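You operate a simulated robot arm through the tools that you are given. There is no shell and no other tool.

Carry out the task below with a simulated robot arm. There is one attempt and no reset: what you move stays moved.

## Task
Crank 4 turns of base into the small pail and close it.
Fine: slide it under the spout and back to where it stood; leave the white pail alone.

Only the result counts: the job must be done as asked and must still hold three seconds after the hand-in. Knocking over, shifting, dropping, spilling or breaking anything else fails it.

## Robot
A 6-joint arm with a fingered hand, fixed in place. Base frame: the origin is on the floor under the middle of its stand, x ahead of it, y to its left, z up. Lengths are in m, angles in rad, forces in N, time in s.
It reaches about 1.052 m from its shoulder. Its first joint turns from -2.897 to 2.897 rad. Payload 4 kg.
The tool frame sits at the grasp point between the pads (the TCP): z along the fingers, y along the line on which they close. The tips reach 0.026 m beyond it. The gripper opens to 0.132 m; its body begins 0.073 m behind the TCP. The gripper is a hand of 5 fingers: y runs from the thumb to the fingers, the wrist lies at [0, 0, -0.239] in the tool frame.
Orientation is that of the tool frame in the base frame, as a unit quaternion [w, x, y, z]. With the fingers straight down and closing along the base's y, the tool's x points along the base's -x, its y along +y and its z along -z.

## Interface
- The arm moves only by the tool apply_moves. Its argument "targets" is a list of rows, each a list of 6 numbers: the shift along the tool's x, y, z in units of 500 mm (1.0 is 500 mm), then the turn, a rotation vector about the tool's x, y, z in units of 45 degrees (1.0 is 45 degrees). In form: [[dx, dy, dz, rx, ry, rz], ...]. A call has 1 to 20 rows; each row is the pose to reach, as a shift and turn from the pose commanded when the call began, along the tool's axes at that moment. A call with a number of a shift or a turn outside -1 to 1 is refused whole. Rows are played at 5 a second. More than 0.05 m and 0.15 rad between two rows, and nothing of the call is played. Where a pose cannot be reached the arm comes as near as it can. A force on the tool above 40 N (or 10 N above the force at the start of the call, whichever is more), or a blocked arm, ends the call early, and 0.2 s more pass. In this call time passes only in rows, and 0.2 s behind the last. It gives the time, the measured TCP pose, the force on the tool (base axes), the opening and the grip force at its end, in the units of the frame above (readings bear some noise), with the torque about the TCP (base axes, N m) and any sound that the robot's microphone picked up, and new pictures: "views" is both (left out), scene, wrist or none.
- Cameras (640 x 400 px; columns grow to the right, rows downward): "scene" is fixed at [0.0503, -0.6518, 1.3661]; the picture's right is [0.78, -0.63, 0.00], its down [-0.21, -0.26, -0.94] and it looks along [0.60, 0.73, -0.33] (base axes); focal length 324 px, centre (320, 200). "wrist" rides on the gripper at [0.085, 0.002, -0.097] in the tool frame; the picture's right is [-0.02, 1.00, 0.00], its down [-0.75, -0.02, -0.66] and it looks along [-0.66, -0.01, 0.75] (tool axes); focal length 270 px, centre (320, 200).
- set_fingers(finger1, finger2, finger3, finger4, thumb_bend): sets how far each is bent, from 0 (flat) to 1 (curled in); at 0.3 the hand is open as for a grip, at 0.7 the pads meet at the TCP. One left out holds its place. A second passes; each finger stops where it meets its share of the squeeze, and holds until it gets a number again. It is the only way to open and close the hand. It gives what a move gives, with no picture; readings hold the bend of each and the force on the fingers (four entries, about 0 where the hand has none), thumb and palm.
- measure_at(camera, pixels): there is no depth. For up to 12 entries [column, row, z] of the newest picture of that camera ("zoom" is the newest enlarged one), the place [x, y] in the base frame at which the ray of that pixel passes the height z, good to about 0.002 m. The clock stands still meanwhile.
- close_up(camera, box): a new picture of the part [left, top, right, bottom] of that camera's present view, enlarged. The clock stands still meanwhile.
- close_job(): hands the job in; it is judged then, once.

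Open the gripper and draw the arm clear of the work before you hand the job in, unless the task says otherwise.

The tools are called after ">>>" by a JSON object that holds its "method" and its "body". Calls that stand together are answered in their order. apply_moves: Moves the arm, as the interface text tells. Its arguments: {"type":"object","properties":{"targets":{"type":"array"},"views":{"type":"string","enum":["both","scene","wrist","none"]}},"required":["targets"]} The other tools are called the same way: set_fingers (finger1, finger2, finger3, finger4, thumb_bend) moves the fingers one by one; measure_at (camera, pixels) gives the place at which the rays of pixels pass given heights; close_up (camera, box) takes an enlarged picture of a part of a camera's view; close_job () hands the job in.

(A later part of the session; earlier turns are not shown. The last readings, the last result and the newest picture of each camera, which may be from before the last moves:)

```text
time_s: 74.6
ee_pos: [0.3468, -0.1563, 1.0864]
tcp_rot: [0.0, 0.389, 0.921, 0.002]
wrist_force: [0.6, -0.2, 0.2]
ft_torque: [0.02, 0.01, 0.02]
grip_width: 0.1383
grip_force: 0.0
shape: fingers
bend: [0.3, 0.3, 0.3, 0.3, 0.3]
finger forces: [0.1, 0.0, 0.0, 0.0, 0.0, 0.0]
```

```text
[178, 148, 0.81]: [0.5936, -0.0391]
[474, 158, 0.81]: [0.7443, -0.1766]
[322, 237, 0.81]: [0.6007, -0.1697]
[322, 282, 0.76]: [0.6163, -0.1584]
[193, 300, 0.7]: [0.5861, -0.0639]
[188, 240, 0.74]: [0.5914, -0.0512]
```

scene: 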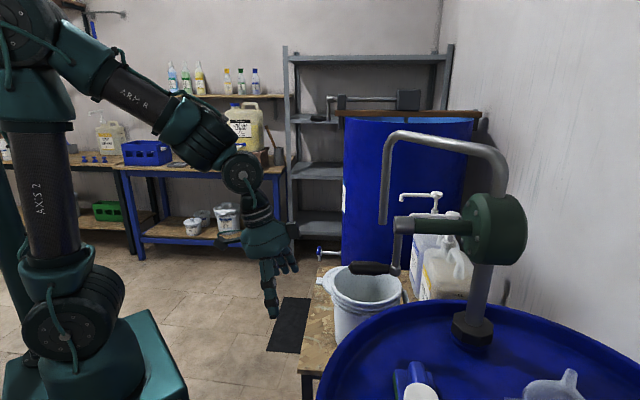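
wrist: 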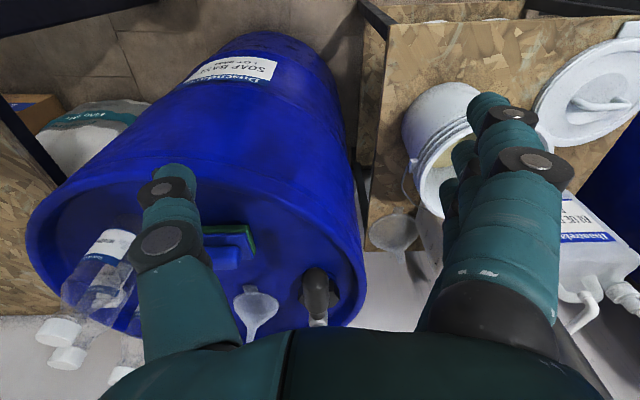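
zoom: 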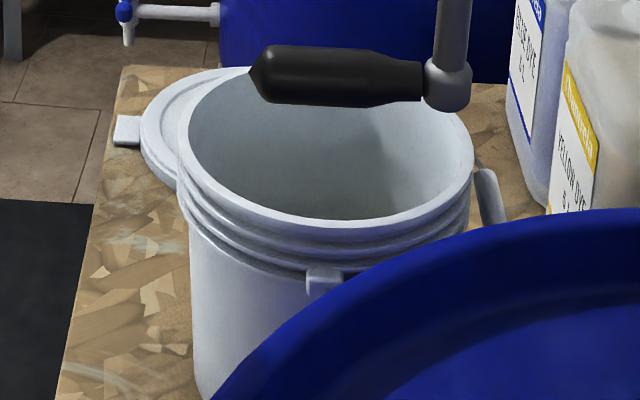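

The pail sits 0.085 m from its start along the slide line, as commanded. I'll travel back to the grip approach point above its +y rim.

>>> {"method": "apply_moves", "body": {"targets": [[-0.007, 0.0807, 0, 0, 0, -0.1], [-0.0139, 0.1614, 0, 0, 0, -0.2], [-0.0209, 0.2421, 0, 0, 0, -0.3], [-0.0278, 0.3228, 0, 0, 0, -0.4], [-0.0348, 0.4034, 0, 0, 0, -0.5], [-0.0417, 0.4841, 0, 0, 0, -0.6], [-0.0487, 0.5648, 0, 0, 0, -0.7], [-0.0556, 0.6455, 0, 0, 0, -0.8], [-0.0626, 0.7262, 0, 0, 0, -0.9]], "views": "none"}}

>>> {"method": "apply_moves", "body": {"targets": [[0, 0, 0, 0, 0, -0.14], [0, 0, 0, 0, 0, -0.28], [0, 0, 0, 0, 0, -0.416]], "views": "both"}}

```text
time_s: 76.6
ee_pos: [0.6273, 0.0743, 1.0877]
tcp_rot: [0.001, 0.046, 0.999, 0.002]
wrist_force: [1.0, -0.2, 0.6]
ft_torque: [0.01, -0.01, -0.03]
grip_width: 0.1384
grip_force: 0.1
shape: fingers
bend: [0.3, 0.3, 0.3, 0.3, 0.3]
finger forces: [0.0, 0.1, 0.0, 0.1, 0.0, 0.0]
```

```text
time_s: 77.4
ee_pos: [0.6274, 0.075, 1.0864]
tcp_rot: [0.001, -0.118, 0.993, 0.001]
wrist_force: [-0.7, -0.4, 0.7]
ft_torque: [0.04, -0.02, -0.02]
grip_width: 0.1383
grip_force: 0.1
shape: fingers
bend: [0.3, 0.3, 0.3, 0.3, 0.3]
finger forces: [0.0, 0.1, 0.0, 0.0, 0.0, 0.1]
```

scene: 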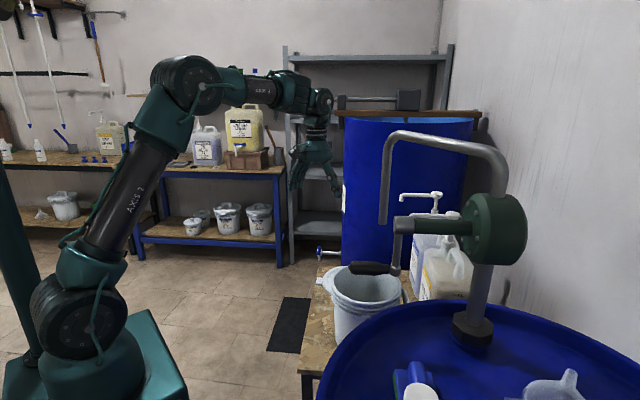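
wrist: 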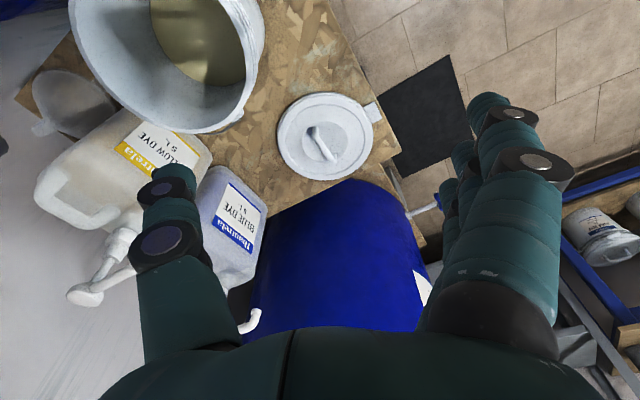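

The base is visible in the pail, and the lid lies at (325,136). I'll descend to the same grip pose on the rim that I used before.

>>> {"method": "apply_moves", "body": {"targets": [[0, -0.03, 0.07, 0, 0, 0], [0, -0.07, 0.15, 0, 0, 0], [0, -0.11, 0.23, 0, 0, 0], [0, -0.15, 0.3, 0, 0, 0], [0, -0.18, 0.36, 0, 0, 0], [0, -0.18, 0.44, 0, 0, 0], [0, -0.18, 0.51, 0, 0, 0], [0, -0.18, 0.56, 0, 0, 0], [0, -0.18, 0.6, 0, 0, 0]], "views": "both"}}

>>> {"method": "set_fingers", "body": {"finger1": 0.62, "finger2": 0.62, "finger3": 0.62, "finger4": 0.62, "thumb_bend": 0.6}}

>>> {"method": "close_up", "body": {"camera": "wrist", "box": [160, 60, 480, 260]}}

```text
time_s: 79.4
ee_pos: [0.6469, -0.0123, 0.7859]
tcp_rot: [0.001, -0.118, 0.993, 0.002]
wrist_force: [-0.3, 0.1, -0.2]
ft_torque: [-0.01, -0.02, -0.01]
grip_width: 0.1383
grip_force: 0.1
shape: fingers
bend: [0.3, 0.3, 0.3, 0.3, 0.3]
finger forces: [0.1, 0.0, 0.0, 0.0, 0.1, 0.0]
```

scene: 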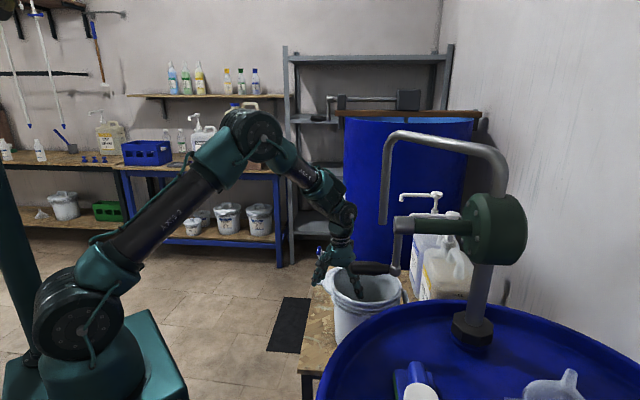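
wrist: 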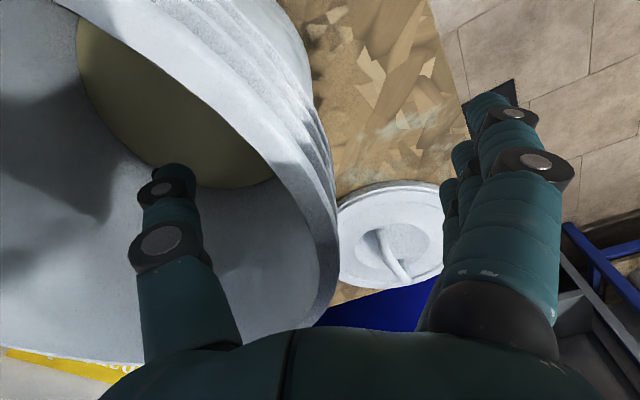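

```text
time_s: 80.4
ee_pos: [0.6469, -0.0123, 0.7857]
tcp_rot: [0.0, -0.117, 0.993, 0.002]
wrist_force: [-0.2, -0.2, -0.7]
ft_torque: [-0.01, -0.05, -0.02]
grip_width: 0.0438
grip_force: 0.0
shape: fingers
bend: [0.62, 0.62, 0.62, 0.62, 0.6]
finger forces: [0.0, 0.1, 0.0, 0.0, 0.0, 0.1]
```

```text
2.00 times, centred on (320, 160) of wrist
```

zoom: 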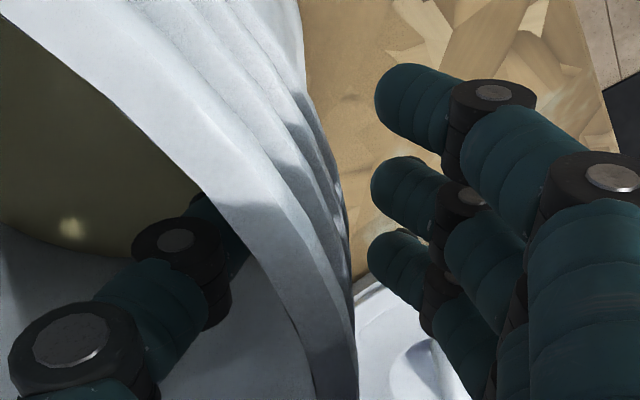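

The wall is again between thumb and fingers, and the liquid is well below the thumb. I'll close the grip in two stages.

>>> {"method": "set_fingers", "body": {"finger1": 0.68, "finger2": 0.68, "finger3": 0.68, "finger4": 0.68, "thumb_bend": 0.66}}

>>> {"method": "set_fingers", "body": {"finger1": 0.78, "finger2": 0.78, "finger3": 0.78, "finger4": 0.78, "thumb_bend": 0.69}}

>>> {"method": "close_up", "body": {"camera": "wrist", "box": [160, 60, 480, 260]}}

>>> {"method": "close_up", "body": {"camera": "scene", "box": [310, 250, 420, 345]}}

```text
time_s: 81.4
ee_pos: [0.6461, -0.0125, 0.7857]
tcp_rot: [0.001, -0.117, 0.993, 0.001]
wrist_force: [-0.2, 0.6, 0.5]
ft_torque: [0.02, -0.02, -0.01]
grip_width: 0.0296
grip_force: 0.1
shape: fingers
bend: [0.68, 0.68, 0.68, 0.68, 0.66]
finger forces: [0.0, 0.1, 0.1, 0.0, 0.0, 0.0]
```

```text
time_s: 82.4
ee_pos: [0.6471, -0.0123, 0.7859]
tcp_rot: [0.0, -0.118, 0.993, 0.002]
wrist_force: [0.1, -1.0, -6.3]
ft_torque: [-0.09, -0.04, 0.02]
grip_width: 0.0235
grip_force: 10.0
shape: fingers
bend: [0.77, 0.76, 0.76, 0.77, 0.68]
finger forces: [2.0, 3.8, 4.6, 1.6, 7.5, 0.0]
```

```text
2.00 times, centred on (320, 160) of wrist
```

zoom: 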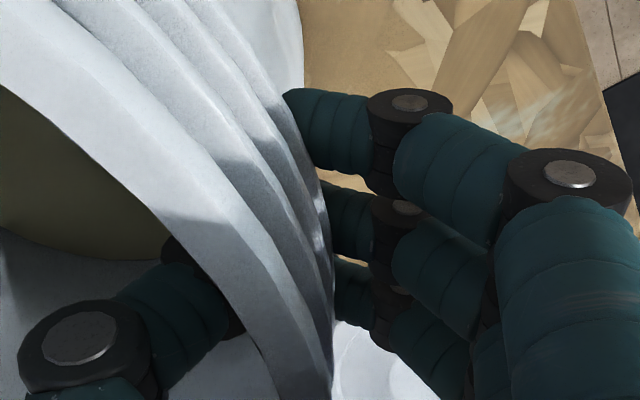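

```text
4.21 times, centred on (365, 298) of scene
```

zoom: 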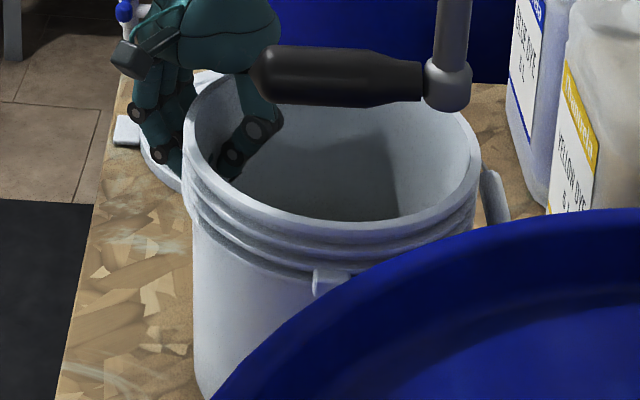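

The grip is firm at 10 N. I'll slide the pail back along tool +y, slowly, 20 mm first.

>>> {"method": "apply_moves", "body": {"targets": [[0, 0.01, 0, 0, 0, 0], [0, 0.02, 0, 0, 0, 0], [0, 0.03, 0, 0, 0, 0], [0, 0.04, 0, 0, 0, 0]], "views": "both"}}

```text
time_s: 83.4
ee_pos: [0.6438, 0.0067, 0.7846]
tcp_rot: [0.001, -0.117, 0.993, 0.001]
wrist_force: [-0.6, -1.5, -5.6]
ft_torque: [-0.12, -0.02, -0.01]
grip_width: 0.0233
grip_force: 9.7
shape: fingers
bend: [0.77, 0.76, 0.76, 0.77, 0.68]
finger forces: [2.4, 3.7, 4.6, 1.3, 7.2, 0.0]
```

scene: 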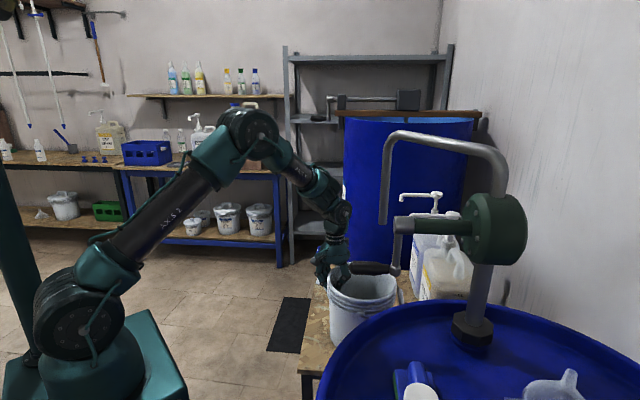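
wrist: 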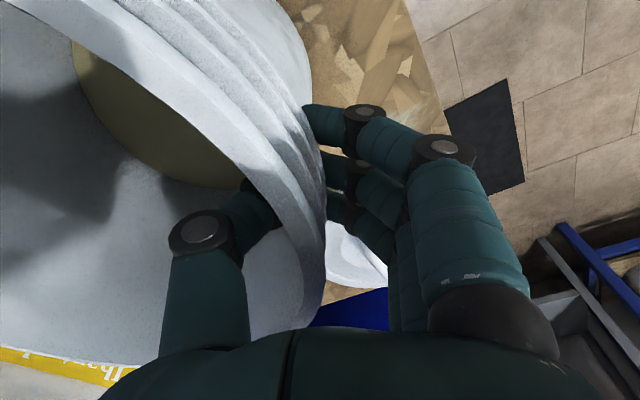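

It follows with low force. I'll slide the remaining 65 mm.

>>> {"method": "apply_moves", "body": {"targets": [[0, 0.014, 0, 0, 0, 0], [0, 0.03, 0, 0, 0, 0], [0, 0.047, 0, 0, 0, 0], [0, 0.064, 0, 0, 0, 0], [0, 0.081, 0, 0, 0, 0], [0, 0.098, 0, 0, 0, 0], [0, 0.113, 0, 0, 0, 0], [0, 0.124, 0, 0, 0, 0], [0, 0.13, 0, 0, 0, 0]], "views": "both"}}

>>> {"method": "close_up", "body": {"camera": "scene", "box": [300, 250, 400, 350]}}

```text
time_s: 85.4
ee_pos: [0.6285, 0.0697, 0.7858]
tcp_rot: [0.001, -0.116, 0.993, 0.001]
wrist_force: [-0.3, -1.4, -7.2]
ft_torque: [-0.14, -0.03, 0.0]
grip_width: 0.0236
grip_force: 9.2
shape: fingers
bend: [0.77, 0.76, 0.76, 0.77, 0.68]
finger forces: [2.2, 3.7, 4.6, 1.1, 7.2, 0.0]
```

scene: 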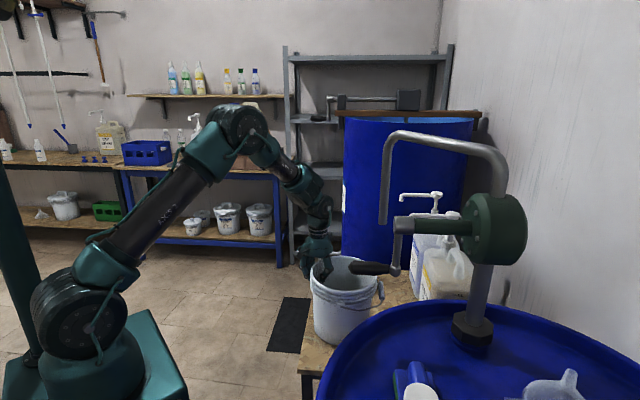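
wrist: 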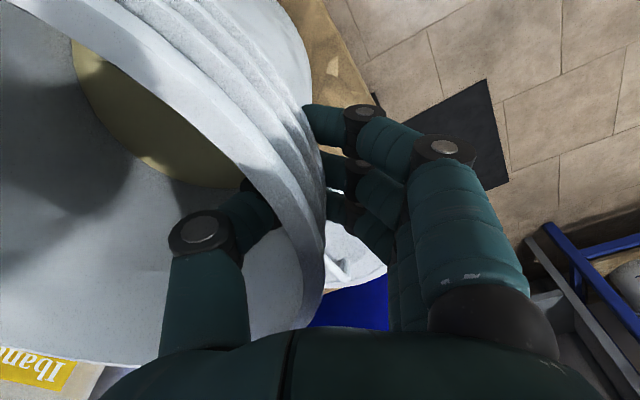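

```text
4.00 times, centred on (350, 300) of scene
```

zoom: 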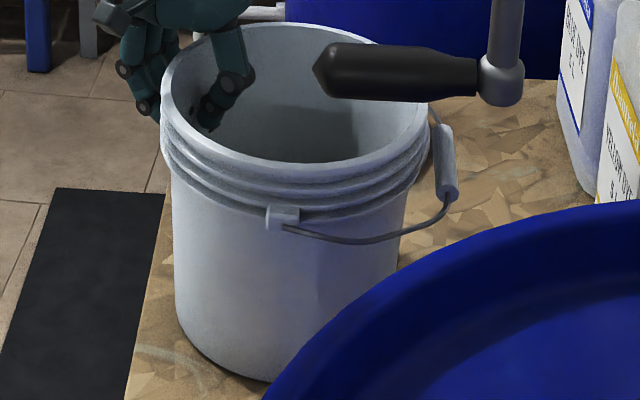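

The pail is back near its start, slightly tilted by the grip. I'll release it gently and compare with the first picture: rim left (158,105), ear (275,222), base (180,320) and (265,386).

>>> {"method": "set_fingers", "body": {"finger1": 0.68, "finger2": 0.68, "finger3": 0.68, "finger4": 0.68, "thumb_bend": 0.62}}

>>> {"method": "set_fingers", "body": {"finger1": 0.35, "finger2": 0.35, "finger3": 0.35, "finger4": 0.35, "thumb_bend": 0.35}}

>>> {"method": "close_up", "body": {"camera": "scene", "box": [300, 250, 400, 350]}}

```text
time_s: 86.4
ee_pos: [0.6294, 0.071, 0.7853]
tcp_rot: [0.0, -0.118, 0.993, 0.001]
wrist_force: [-0.1, 0.3, 0.2]
ft_torque: [-0.04, -0.01, 0.01]
grip_width: 0.0324
grip_force: 0.1
shape: fingers
bend: [0.68, 0.68, 0.68, 0.68, 0.62]
finger forces: [0.0, 0.0, 0.0, 0.0, 0.0, 0.1]
```

```text
time_s: 87.4
ee_pos: [0.6303, 0.0714, 0.7859]
tcp_rot: [0.002, -0.118, 0.993, 0.001]
wrist_force: [-0.5, -0.1, -0.6]
ft_torque: [0.01, -0.02, 0.0]
grip_width: 0.1223
grip_force: 0.1
shape: fingers
bend: [0.35, 0.35, 0.35, 0.35, 0.35]
finger forces: [0.0, 0.0, 0.0, 0.2, 0.1, 0.0]
```

```text
4.00 times, centred on (350, 300) of scene
```

zoom: 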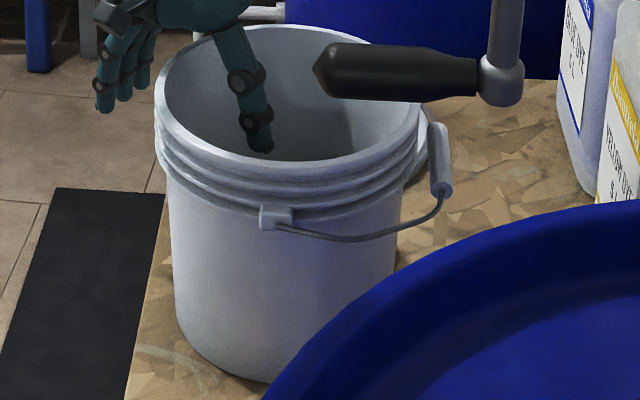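

The pail has settled level but looks a few mm off, shifted about (-3,-5) zoom px. I'll measure the same points as at the start.

>>> {"method": "measure_at", "body": {"camera": "zoom", "pixels": [[155, 100, 0.81], [421, 103, 0.81], [293, 182, 0.81], [275, 215, 0.76], [176, 315, 0.6], [262, 381, 0.6], [197, 355, 0.6], [275, 222, 0.76]]}}

```text
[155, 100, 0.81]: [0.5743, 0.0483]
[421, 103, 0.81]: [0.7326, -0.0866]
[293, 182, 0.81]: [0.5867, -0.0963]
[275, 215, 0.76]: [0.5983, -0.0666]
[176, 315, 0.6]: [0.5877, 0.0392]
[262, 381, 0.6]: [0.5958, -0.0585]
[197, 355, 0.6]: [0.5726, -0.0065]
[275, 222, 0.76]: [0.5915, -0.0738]
```

The pail stands about 6 mm too far towards +y. I'll re-grip it and shift it back by that amount.

>>> {"method": "set_fingers", "body": {"finger1": 0.66, "finger2": 0.66, "finger3": 0.66, "finger4": 0.66, "thumb_bend": 0.66}}

>>> {"method": "set_fingers", "body": {"finger1": 0.76, "finger2": 0.76, "finger3": 0.76, "finger4": 0.76, "thumb_bend": 0.69}}

>>> {"method": "close_up", "body": {"camera": "scene", "box": [300, 250, 400, 350]}}

```text
time_s: 88.4
ee_pos: [0.63, 0.0707, 0.7851]
tcp_rot: [0.001, -0.117, 0.993, 0.002]
wrist_force: [0.6, 0.3, 0.0]
ft_torque: [0.02, -0.02, 0.01]
grip_width: 0.0317
grip_force: 0.0
shape: fingers
bend: [0.66, 0.66, 0.66, 0.66, 0.66]
finger forces: [0.0, 0.1, 0.0, 0.0, 0.0, 0.0]
```

```text
time_s: 89.4
ee_pos: [0.6292, 0.0703, 0.7856]
tcp_rot: [0.0, -0.118, 0.993, 0.002]
wrist_force: [0.6, 0.5, 0.0]
ft_torque: [-0.05, -0.01, 0.02]
grip_width: 0.0233
grip_force: 7.7
shape: fingers
bend: [0.75, 0.74, 0.74, 0.75, 0.68]
finger forces: [1.6, 3.1, 4.0, 0.8, 5.2, 0.0]
```

```text
4.00 times, centred on (350, 300) of scene
```

zoom: 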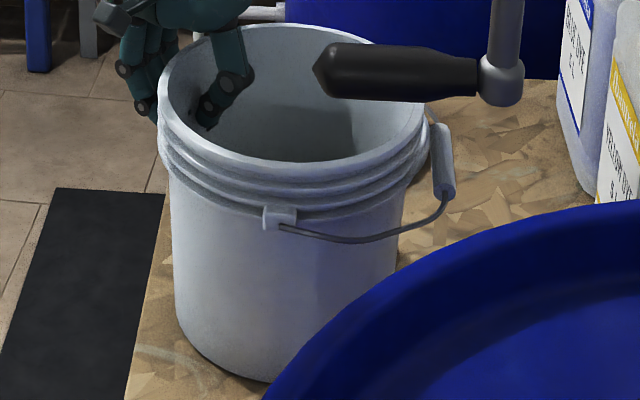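

Gripped again (7.7 N) with the base unmoved. I'll shift 6.5 mm along tool -y and release.

>>> {"method": "apply_moves", "body": {"targets": [[0, -0.006, 0, 0, 0, 0], [0, -0.013, 0, 0, 0, 0]], "views": "none"}}

>>> {"method": "set_fingers", "body": {"finger1": 0.67, "finger2": 0.67, "finger3": 0.67, "finger4": 0.67, "thumb_bend": 0.62}}

>>> {"method": "set_fingers", "body": {"finger1": 0.35, "finger2": 0.35, "finger3": 0.35, "finger4": 0.35, "thumb_bend": 0.35}}

>>> {"method": "close_up", "body": {"camera": "scene", "box": [300, 250, 400, 350]}}

```text
time_s: 90.0
ee_pos: [0.6301, 0.0644, 0.7866]
tcp_rot: [0.001, -0.117, 0.993, 0.001]
wrist_force: [-0.7, 2.5, -0.4]
ft_torque: [-0.03, -0.02, 0.0]
grip_width: 0.0229
grip_force: 6.3
shape: fingers
bend: [0.75, 0.75, 0.74, 0.76, 0.68]
finger forces: [1.2, 2.7, 3.6, 0.7, 4.1, 0.0]
```

```text
time_s: 91.0
ee_pos: [0.6312, 0.0644, 0.7863]
tcp_rot: [0.001, -0.118, 0.993, 0.001]
wrist_force: [0.3, -0.1, 0.3]
ft_torque: [0.01, 0.02, 0.01]
grip_width: 0.0337
grip_force: 0.1
shape: fingers
bend: [0.67, 0.67, 0.67, 0.67, 0.62]
finger forces: [0.0, 0.0, 0.0, 0.1, 0.1, 0.1]
```

```text
time_s: 92.0
ee_pos: [0.6303, 0.0637, 0.7849]
tcp_rot: [0.001, -0.117, 0.993, 0.001]
wrist_force: [-0.5, -0.3, -0.6]
ft_torque: [0.01, -0.02, 0.02]
grip_width: 0.1225
grip_force: 0.0
shape: fingers
bend: [0.35, 0.35, 0.35, 0.35, 0.35]
finger forces: [0.0, 0.0, 0.0, 0.0, 0.0, 0.0]
```

```text
4.00 times, centred on (350, 300) of scene
```

zoom: 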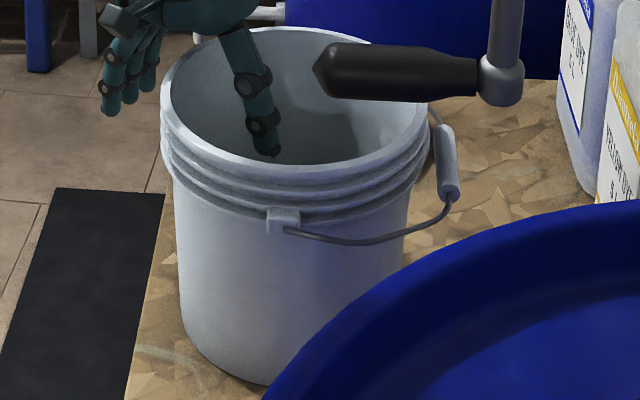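

The base now matches the starting picture to within a pixel: (181,320)/(264,385) against (180,320)/(265,386). I'll raise the hand out of the pail and go look at the lid.

>>> {"method": "apply_moves", "body": {"targets": [[0, 0, -0.05, 0, 0, 0], [0, 0, -0.11, 0, 0, 0], [0, 0, -0.18, 0, 0, 0], [0, 0, -0.26, 0, 0, 0], [0, 0, -0.34, 0, 0, 0], [0, 0, -0.42, 0, 0, 0], [0, 0, -0.5, 0, 0, 0]], "views": "both"}}

>>> {"method": "close_up", "body": {"camera": "wrist", "box": [255, 85, 395, 195]}}

>>> {"method": "close_up", "body": {"camera": "wrist", "box": [100, 0, 340, 150]}}

```text
time_s: 93.6
ee_pos: [0.63, 0.0649, 1.0367]
tcp_rot: [0.001, -0.117, 0.993, 0.001]
wrist_force: [-0.9, -0.1, 0.2]
ft_torque: [-0.03, 0.01, 0.0]
grip_width: 0.1225
grip_force: 0.1
shape: fingers
bend: [0.35, 0.35, 0.35, 0.35, 0.35]
finger forces: [0.0, 0.0, 0.1, 0.0, 0.0, 0.0]
```

scene: 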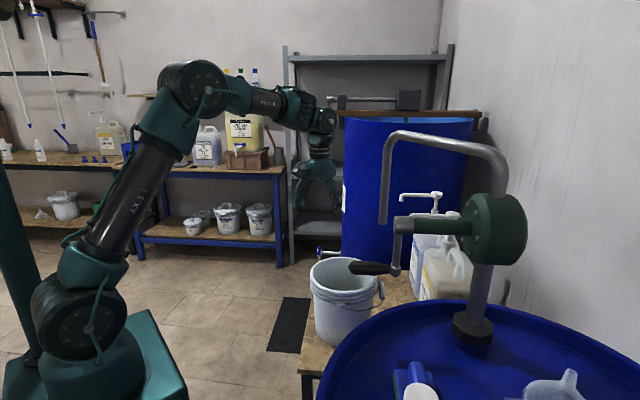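
wrist: 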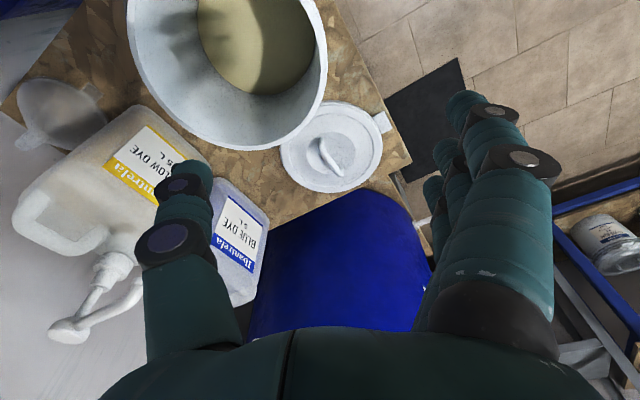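

```text
3.64 times, centred on (325, 140) of wrist
```

zoom: 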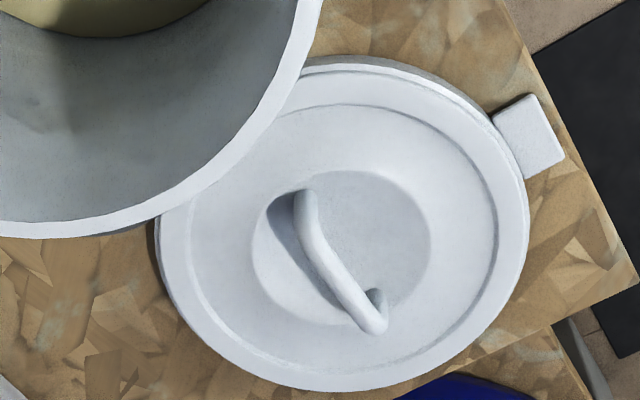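

```text
2.67 times, centred on (220, 75) of wrist
```

zoom: 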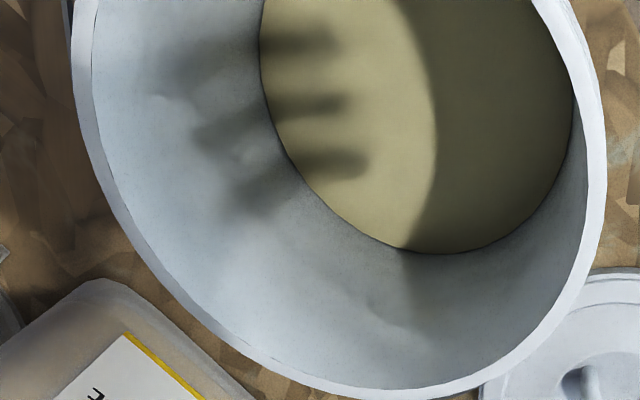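

The lid's bar handle runs at about 51° in base axes and is centred near (0.842,0.13). I'll move above it and turn to heading about 50° so the fingers close across the bar.

>>> {"method": "apply_moves", "body": {"targets": [[-0.0632, 0.004, 0.0534, 0, 0, -0.116], [-0.1265, 0.0079, 0.1069, 0, 0, -0.232], [-0.1897, 0.0119, 0.1603, 0, 0, -0.348], [-0.2529, 0.0159, 0.2137, 0, 0, -0.465], [-0.3161, 0.0199, 0.2671, 0, 0, -0.581], [-0.3794, 0.0238, 0.3206, 0, 0, -0.697], [-0.4426, 0.0278, 0.374, 0, 0, -0.813]], "views": "both"}}

>>> {"method": "close_up", "body": {"camera": "wrist", "box": [200, 20, 440, 180]}}

```text
time_s: 95.2
ee_pos: [0.8188, 0.1275, 0.8543]
tcp_rot: [0.001, -0.412, 0.911, 0.0]
wrist_force: [0.2, 0.1, 0.2]
ft_torque: [0.01, 0.03, 0.01]
grip_width: 0.1226
grip_force: 0.0
shape: fingers
bend: [0.35, 0.35, 0.35, 0.35, 0.35]
finger forces: [0.1, 0.0, 0.0, 0.1, 0.0, 0.1]
out of reach, approached as far as the arm can: row 7
```

scene: 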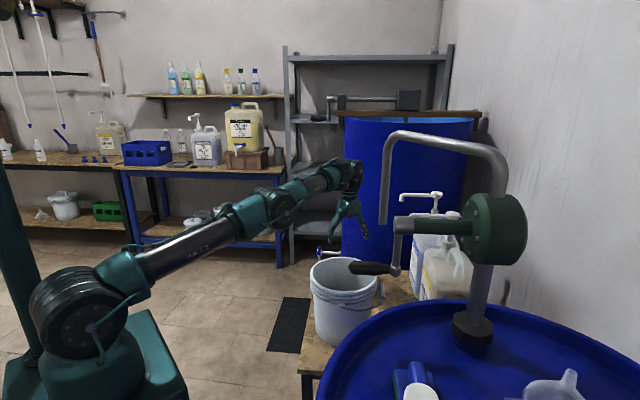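
wrist: 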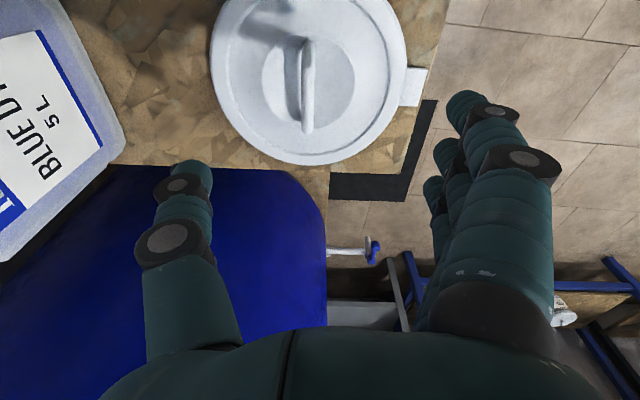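

```text
2.50 times, centred on (320, 100) of wrist
```

zoom: 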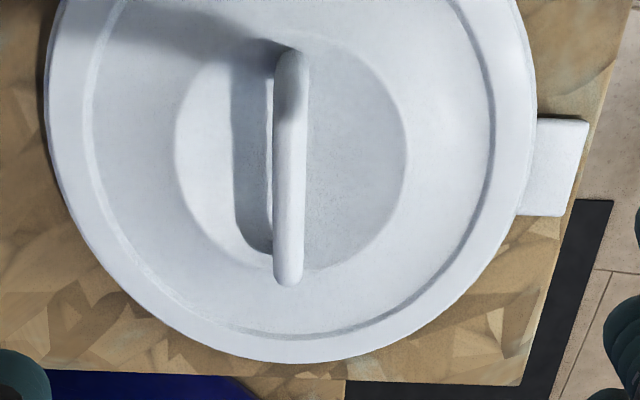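

The arm ran out of reach at this height and stopped at (0.819,0.128). The bar handle shows clearly from (293,55) to (288,280) in zoom, almost along the tool x. I'll measure its exact place.

>>> {"method": "measure_at", "body": {"camera": "zoom", "pixels": [[292, 60, 0.65], [289, 275, 0.65], [290, 168, 0.65], [290, 168, 0.64], [290, 168, 0.63], [48, 90, 0.615], [536, 90, 0.615], [300, 362, 0.61], [560, 165, 0.615], [275, 245, 0.62], [282, 50, 0.62]]}}

```text
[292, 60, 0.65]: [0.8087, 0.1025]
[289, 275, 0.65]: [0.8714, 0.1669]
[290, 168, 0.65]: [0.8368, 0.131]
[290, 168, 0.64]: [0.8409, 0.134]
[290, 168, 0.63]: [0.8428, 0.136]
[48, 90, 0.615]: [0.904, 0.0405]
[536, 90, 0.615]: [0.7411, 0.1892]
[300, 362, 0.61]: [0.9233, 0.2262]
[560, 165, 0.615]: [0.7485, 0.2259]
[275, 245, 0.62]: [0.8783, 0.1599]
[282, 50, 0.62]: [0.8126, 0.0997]
```

The bar centre is at about (0.837,0.131,0.65) and its direction is about 46°. I'll go down 50 mm first to see how reach develops at lower height.

>>> {"method": "apply_moves", "body": {"targets": [[0, 0, 0.05, 0, 0, 0], [0, 0, 0.1, 0, 0, 0]], "views": "none"}}

```text
time_s: 95.8
ee_pos: [0.8178, 0.1295, 0.8055]
tcp_rot: [0.001, -0.424, 0.906, 0.001]
wrist_force: [-0.1, 0.4, -0.3]
ft_torque: [-0.04, -0.01, -0.02]
grip_width: 0.1226
grip_force: 0.1
shape: fingers
bend: [0.35, 0.35, 0.35, 0.35, 0.35]
finger forces: [0.0, 0.0, 0.0, 0.0, 0.0, 0.0]
```

Now it's reachable at (0.818,0.130,0.806). The bar is still 14 mm away in both tool -x and -y, so I'll go lower while shifting towards it.

>>> {"method": "apply_moves", "body": {"targets": [[-0.005, -0.009, 0.04, 0, 0, 0], [-0.01, -0.018, 0.09, 0, 0, 0], [-0.016, -0.0276, 0.14, 0, 0, 0]], "views": "both"}}

>>> {"method": "close_up", "body": {"camera": "wrist", "box": [200, 20, 440, 180]}}

```text
time_s: 96.6
ee_pos: [0.8263, 0.1249, 0.7436]
tcp_rot: [0.001, -0.423, 0.906, 0.001]
wrist_force: [0.4, 0.5, 0.1]
ft_torque: [0.03, -0.03, 0.0]
grip_width: 0.1228
grip_force: 0.1
shape: fingers
bend: [0.35, 0.35, 0.35, 0.35, 0.35]
finger forces: [0.1, 0.0, 0.1, 0.0, 0.0, 0.0]
out of reach, approached as far as the arm can: row 3
```

scene: 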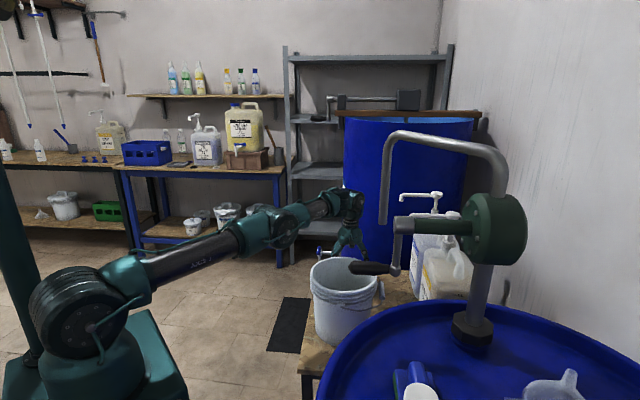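
wrist: 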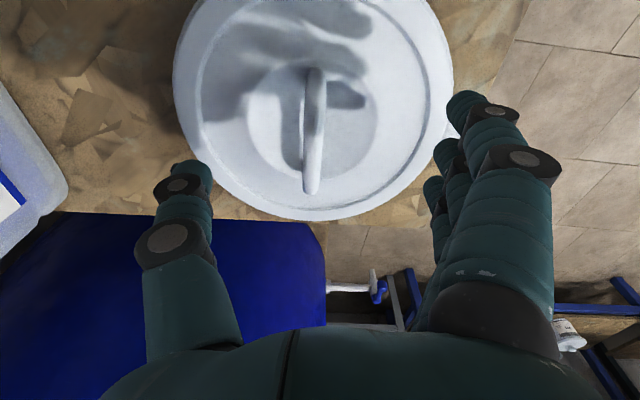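

```text
2.50 times, centred on (320, 100) of wrist
```

zoom: 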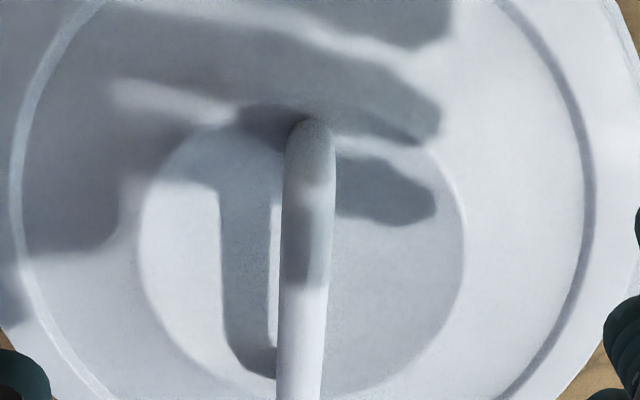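

The arm is near its reach limit here (radial about 0.836). I'll pitch the hand 8° towards the robot, which pulls the wrist back about 30 mm, then recheck.

>>> {"method": "apply_moves", "body": {"targets": [[0, 0, 0, 0, -0.09, 0], [0, 0, 0, 0, -0.18, 0]], "views": "none"}}

>>> {"method": "close_up", "body": {"camera": "wrist", "box": [160, 20, 480, 220]}}

```text
time_s: 97.2
ee_pos: [0.8257, 0.1254, 0.743]
tcp_rot: [0.065, -0.423, 0.903, 0.031]
wrist_force: [-0.1, 0.2, 1.0]
ft_torque: [0.01, 0.0, -0.02]
grip_width: 0.1227
grip_force: 0.0
shape: fingers
bend: [0.35, 0.35, 0.35, 0.35, 0.35]
finger forces: [0.1, 0.0, 0.0, 0.0, 0.0, 0.0]
```

```text
2.00 times, centred on (320, 120) of wrist
```

zoom: 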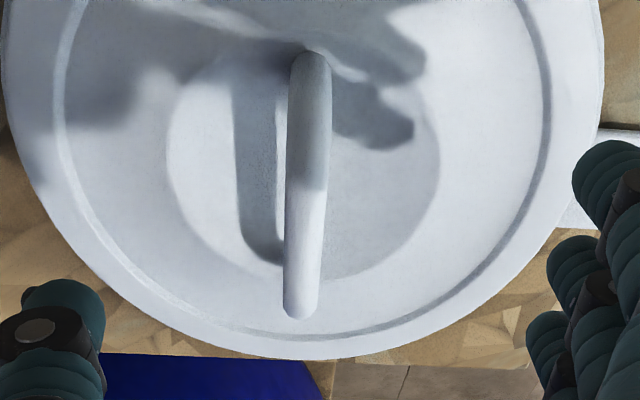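

Measuring the bar again from this closer view fixes its height too.

>>> {"method": "measure_at", "body": {"camera": "zoom", "pixels": [[311, 62, 0.65], [300, 305, 0.65], [306, 185, 0.66], [306, 185, 0.65], [306, 185, 0.64], [306, 185, 0.63], [311, 62, 0.64], [300, 305, 0.64], [303, 185, 0.62], [283, 258, 0.62]]}}

```text
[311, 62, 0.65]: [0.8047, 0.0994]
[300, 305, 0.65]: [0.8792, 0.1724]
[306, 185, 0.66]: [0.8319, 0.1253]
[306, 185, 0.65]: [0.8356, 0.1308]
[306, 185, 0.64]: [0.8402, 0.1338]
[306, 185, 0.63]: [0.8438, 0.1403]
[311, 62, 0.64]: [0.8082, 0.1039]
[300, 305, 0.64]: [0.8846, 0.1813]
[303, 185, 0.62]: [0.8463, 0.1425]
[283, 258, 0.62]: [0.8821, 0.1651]
```

The bar is centred at about (0.836,0.131) and runs at about 44°. I'll turn 5° to match it and descend to about z 0.69 over it.

>>> {"method": "apply_moves", "body": {"targets": [[-0.0003, -0.0041, 0.053, 0, 0, 0.06], [-0.0008, -0.0082, 0.107, 0, 0, 0.12]], "views": "both"}}

>>> {"method": "close_up", "body": {"camera": "wrist", "box": [160, 60, 480, 260]}}

>>> {"method": "close_up", "body": {"camera": "scene", "box": [300, 170, 420, 320]}}

```text
time_s: 97.8
ee_pos: [0.8349, 0.1285, 0.6912]
tcp_rot: [0.064, -0.378, 0.923, 0.032]
wrist_force: [0.0, -0.6, 0.4]
ft_torque: [0.03, 0.0, 0.0]
grip_width: 0.123
grip_force: 0.1
shape: fingers
bend: [0.35, 0.35, 0.35, 0.35, 0.35]
finger forces: [0.1, 0.0, 0.0, 0.0, 0.0, 0.0]
```

scene: 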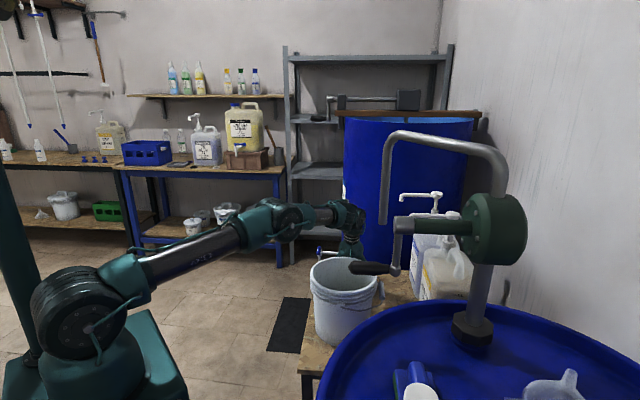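
wrist: 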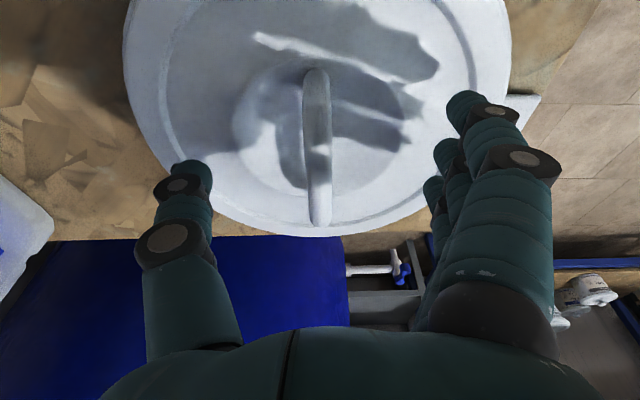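

```text
2.00 times, centred on (320, 160) of wrist
```

zoom: 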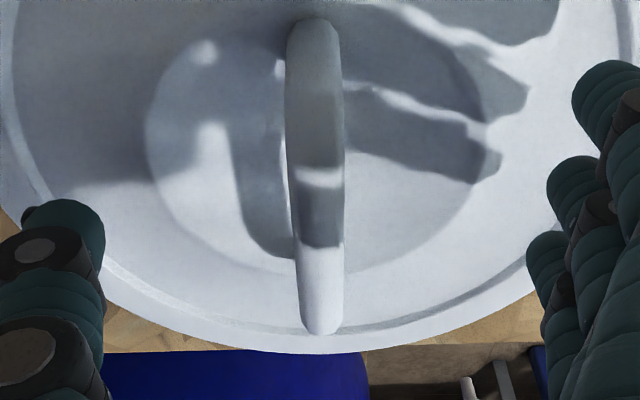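

```text
2.67 times, centred on (360, 245) of scene
```

zoom: 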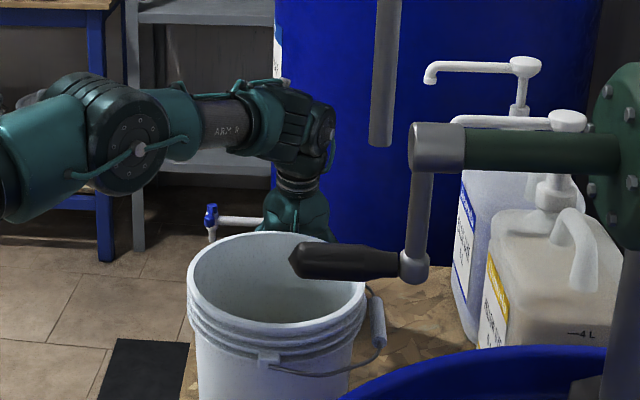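

The bar is centred and aligned with the tool. I'll check the bar height once more from this third viewpoint.

>>> {"method": "measure_at", "body": {"camera": "wrist", "pixels": [[317.5, 147.5, 0.66], [317.5, 147.5, 0.65], [317.5, 147.5, 0.64], [316, 70, 0.65], [320, 225, 0.65], [316, 70, 0.64], [320, 225, 0.64], [300, 185, 0.62], [300, 185, 0.61]]}}

```text
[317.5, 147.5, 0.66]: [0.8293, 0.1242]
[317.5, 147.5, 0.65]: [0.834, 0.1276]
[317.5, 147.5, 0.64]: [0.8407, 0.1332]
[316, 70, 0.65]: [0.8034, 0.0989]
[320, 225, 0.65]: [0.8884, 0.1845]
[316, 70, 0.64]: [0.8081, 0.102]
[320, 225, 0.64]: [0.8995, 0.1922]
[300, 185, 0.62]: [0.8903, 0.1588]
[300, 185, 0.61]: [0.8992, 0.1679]
```

The three views agree on a bar midpoint near (0.838,0.132) at z of about 0.645. I'll half-close the fingers to about a 70 mm gap first so the tips don't touch the lid surface, then come down over the bar.

>>> {"method": "set_fingers", "body": {"finger1": 0.54, "finger2": 0.54, "finger3": 0.54, "finger4": 0.54, "thumb_bend": 0.54}}

>>> {"method": "close_up", "body": {"camera": "wrist", "box": [160, 60, 480, 260]}}

```text
time_s: 98.8
ee_pos: [0.8343, 0.1286, 0.6909]
tcp_rot: [0.063, -0.379, 0.923, 0.033]
wrist_force: [0.0, 0.2, 0.2]
ft_torque: [-0.01, -0.02, 0.01]
grip_width: 0.0634
grip_force: 0.1
shape: fingers
bend: [0.54, 0.54, 0.54, 0.54, 0.54]
finger forces: [0.0, 0.1, 0.0, 0.1, 0.1, 0.0]
```

```text
2.00 times, centred on (320, 160) of wrist
```

zoom: 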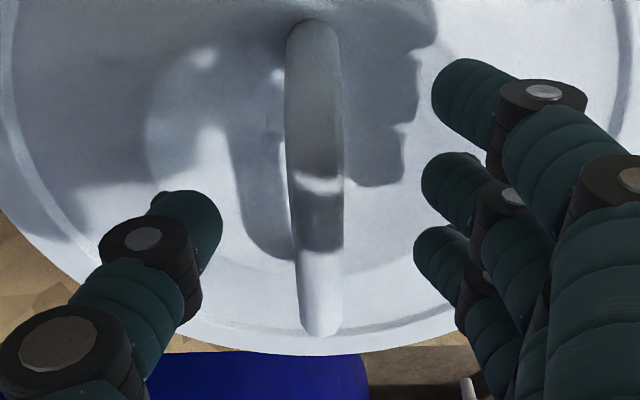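

I'll descend 30 mm, in two steps, to about z 0.661.

>>> {"method": "apply_moves", "body": {"targets": [[0.0028, 0, 0.02, 0, 0, 0], [0.0057, 0, 0.04, 0, 0, 0], [0.0085, 0, 0.0595, 0, 0, 0]], "views": "both"}}

>>> {"method": "close_up", "body": {"camera": "wrist", "box": [160, 60, 480, 260]}}

```text
time_s: 99.5
ee_pos: [0.8372, 0.1283, 0.6773]
tcp_rot: [0.068, -0.378, 0.923, 0.032]
wrist_force: [-3.2, -2.0, 16.1]
ft_torque: [0.01, 0.97, 0.11]
grip_width: 0.0659
grip_force: 7.5
shape: fingers
bend: [0.55, 0.54, 0.54, 0.54, 0.54]
finger forces: [15.6, 0.1, 0.1, 0.0, 0.0, 0.0]
stopped in row 3: the force on the tool passed its limit at 48 N (the readings are from after the stop); the commanded pose is now the measured one
```

scene: 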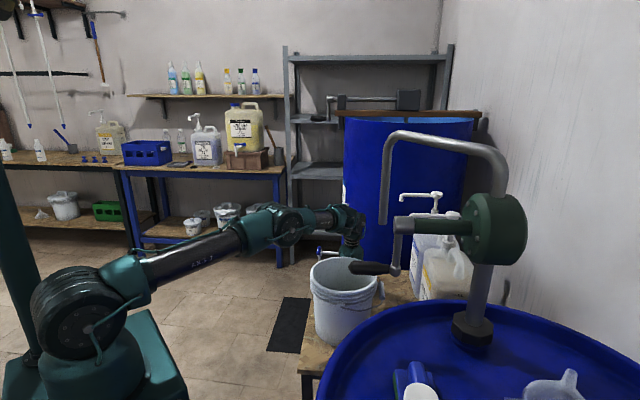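
wrist: 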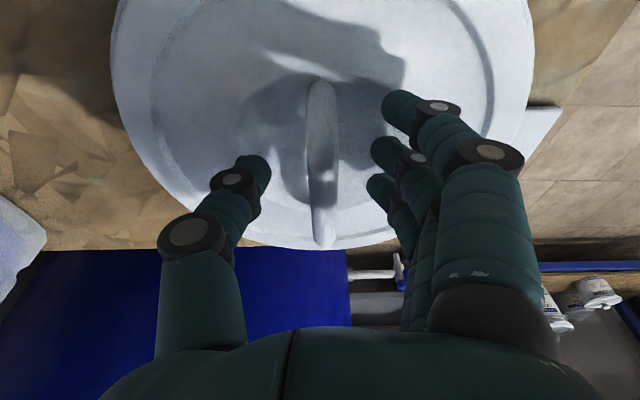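

```text
2.00 times, centred on (320, 160) of wrist
```

zoom: 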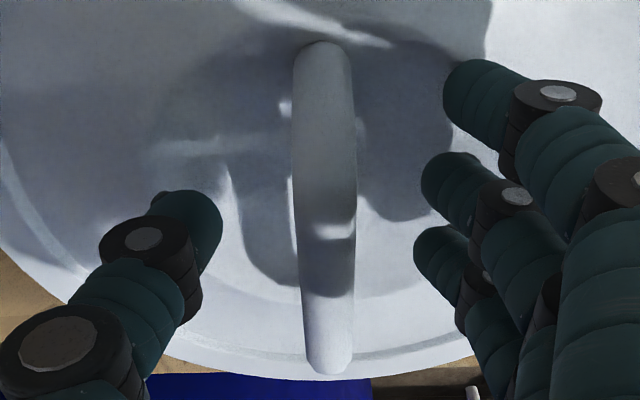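

Finger 1's tip touched the lid surface and stopped the move. The lid plane is therefore higher than I assumed (about z 0.64), and the bar is now 11 mm below the TCP, right between the pads. I'll lift 4 mm to unload and check.

>>> {"method": "apply_moves", "body": {"targets": [[-0.0011, 0, -0.008, 0, 0, 0]], "views": "none"}}

```text
time_s: 99.9
ee_pos: [0.8363, 0.1288, 0.6779]
tcp_rot: [0.066, -0.379, 0.923, 0.031]
wrist_force: [0.3, 0.9, 3.7]
ft_torque: [0.06, 0.13, -0.05]
grip_width: 0.0645
grip_force: 1.1
shape: fingers
bend: [0.54, 0.54, 0.54, 0.54, 0.54]
finger forces: [3.4, 0.0, 0.0, 0.0, 0.1, 0.0]
```

Finger 1 still carries 3 N, so I'll lift another 3 mm and then close on the bar.

>>> {"method": "apply_moves", "body": {"targets": [[-0.0009, 0, -0.006, 0, 0, 0]], "views": "none"}}

>>> {"method": "set_fingers", "body": {"finger1": 0.64, "finger2": 0.64, "finger3": 0.64, "finger4": 0.64, "thumb_bend": 0.64}}

>>> {"method": "close_up", "body": {"camera": "wrist", "box": [160, 60, 480, 260]}}

```text
time_s: 100.3
ee_pos: [0.8361, 0.1281, 0.6792]
tcp_rot: [0.066, -0.379, 0.922, 0.032]
wrist_force: [-0.9, -0.1, -0.7]
ft_torque: [-0.01, -0.02, -0.01]
grip_width: 0.0634
grip_force: 0.1
shape: fingers
bend: [0.54, 0.54, 0.54, 0.54, 0.54]
finger forces: [0.0, 0.1, 0.0, 0.0, 0.1, 0.0]
```

```text
time_s: 101.3
ee_pos: [0.8362, 0.1267, 0.6797]
tcp_rot: [0.066, -0.379, 0.923, 0.033]
wrist_force: [0.4, -0.3, 0.0]
ft_torque: [0.02, -0.03, 0.03]
grip_width: 0.0361
grip_force: 0.1
shape: fingers
bend: [0.64, 0.64, 0.64, 0.64, 0.64]
finger forces: [0.0, 0.0, 0.1, 0.0, 0.0, 0.0]
```

```text
2.00 times, centred on (320, 160) of wrist
```

zoom: 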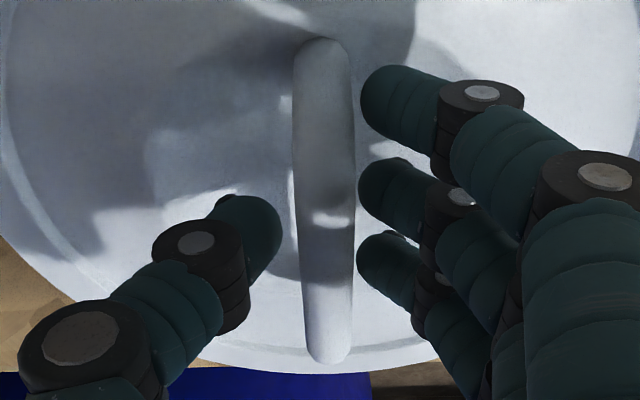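

Fingers and thumb straddle the bar evenly. I'll close onto it with a firm squeeze.

>>> {"method": "set_fingers", "body": {"finger1": 0.68, "finger2": 0.68, "finger3": 0.68, "finger4": 0.68, "thumb_bend": 0.7}}

>>> {"method": "set_fingers", "body": {"finger1": 0.78, "finger2": 0.78, "finger3": 0.78, "finger4": 0.78, "thumb_bend": 0.78}}

>>> {"method": "close_up", "body": {"camera": "wrist", "box": [160, 60, 480, 260]}}

```text
time_s: 102.3
ee_pos: [0.8383, 0.127, 0.68]
tcp_rot: [0.066, -0.379, 0.922, 0.032]
wrist_force: [-0.1, 0.7, 0.2]
ft_torque: [0.03, 0.01, -0.02]
grip_width: 0.0287
grip_force: 1.6
shape: fingers
bend: [0.67, 0.68, 0.68, 0.67, 0.69]
finger forces: [1.1, 0.1, 0.0, 0.9, 2.1, 0.0]
```

```text
time_s: 103.3
ee_pos: [0.8358, 0.127, 0.6807]
tcp_rot: [0.066, -0.379, 0.922, 0.032]
wrist_force: [-1.1, 1.1, 0.1]
ft_torque: [0.06, 0.12, -0.01]
grip_width: 0.0232
grip_force: 15.2
shape: fingers
bend: [0.75, 0.77, 0.76, 0.76, 0.71]
finger forces: [7.4, 0.0, 2.8, 4.8, 15.0, 0.1]
```

```text
2.00 times, centred on (320, 160) of wrist
```

zoom: 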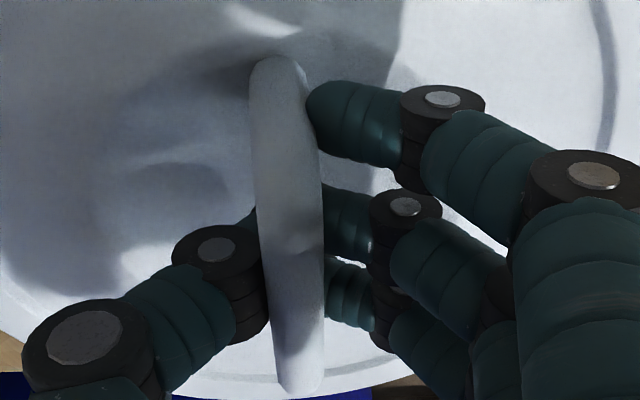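

The bar is gripped firmly at 15 N. I'll lift straight up 30 mm and check that the lid comes along level.

>>> {"method": "apply_moves", "body": {"targets": [[-0.0028, 0, -0.0198, 0, 0, 0], [-0.0057, 0, -0.0396, 0, 0, 0], [-0.0085, 0, -0.0595, 0, 0, 0]], "views": "both"}}

>>> {"method": "close_up", "body": {"camera": "wrist", "box": [100, 20, 540, 290]}}

>>> {"method": "close_up", "body": {"camera": "scene", "box": [290, 190, 410, 320]}}

```text
time_s: 104.1
ee_pos: [0.8374, 0.128, 0.711]
tcp_rot: [0.067, -0.379, 0.922, 0.032]
wrist_force: [-0.3, 0.2, 0.0]
ft_torque: [0.04, 0.08, 0.0]
grip_width: 0.0214
grip_force: 9.2
shape: fingers
bend: [0.76, 0.77, 0.77, 0.77, 0.73]
finger forces: [3.9, 0.1, 0.0, 3.1, 12.0, 0.0]
```

scene: 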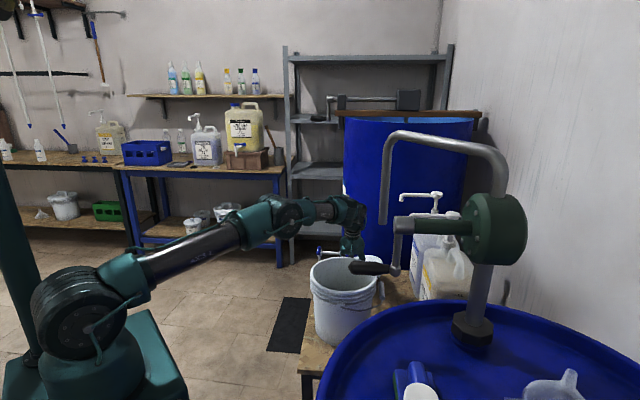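
wrist: 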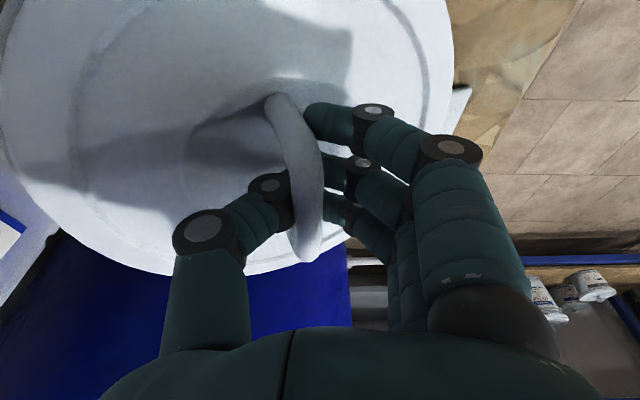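

```text
1.45 times, centred on (320, 155) of wrist
```

zoom: 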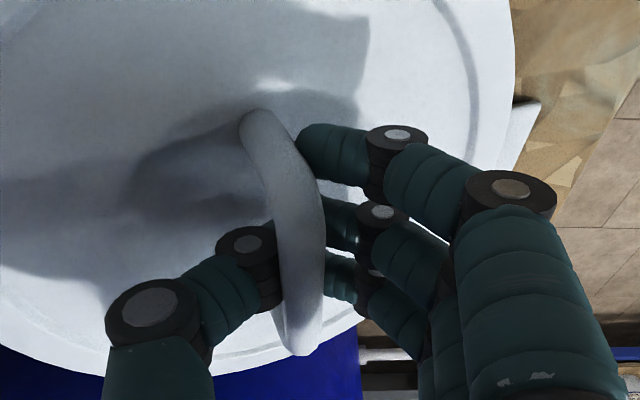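

```text
3.08 times, centred on (350, 255) of scene
```

zoom: 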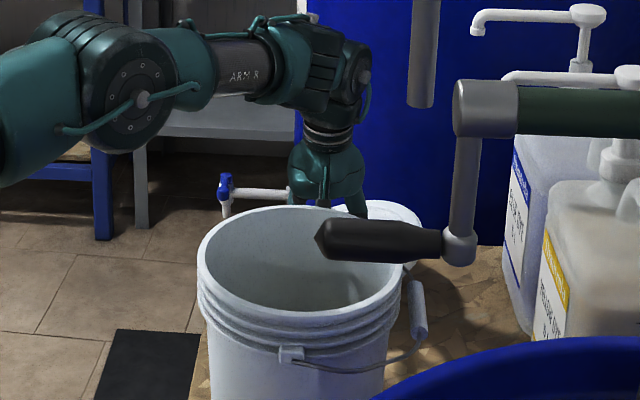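

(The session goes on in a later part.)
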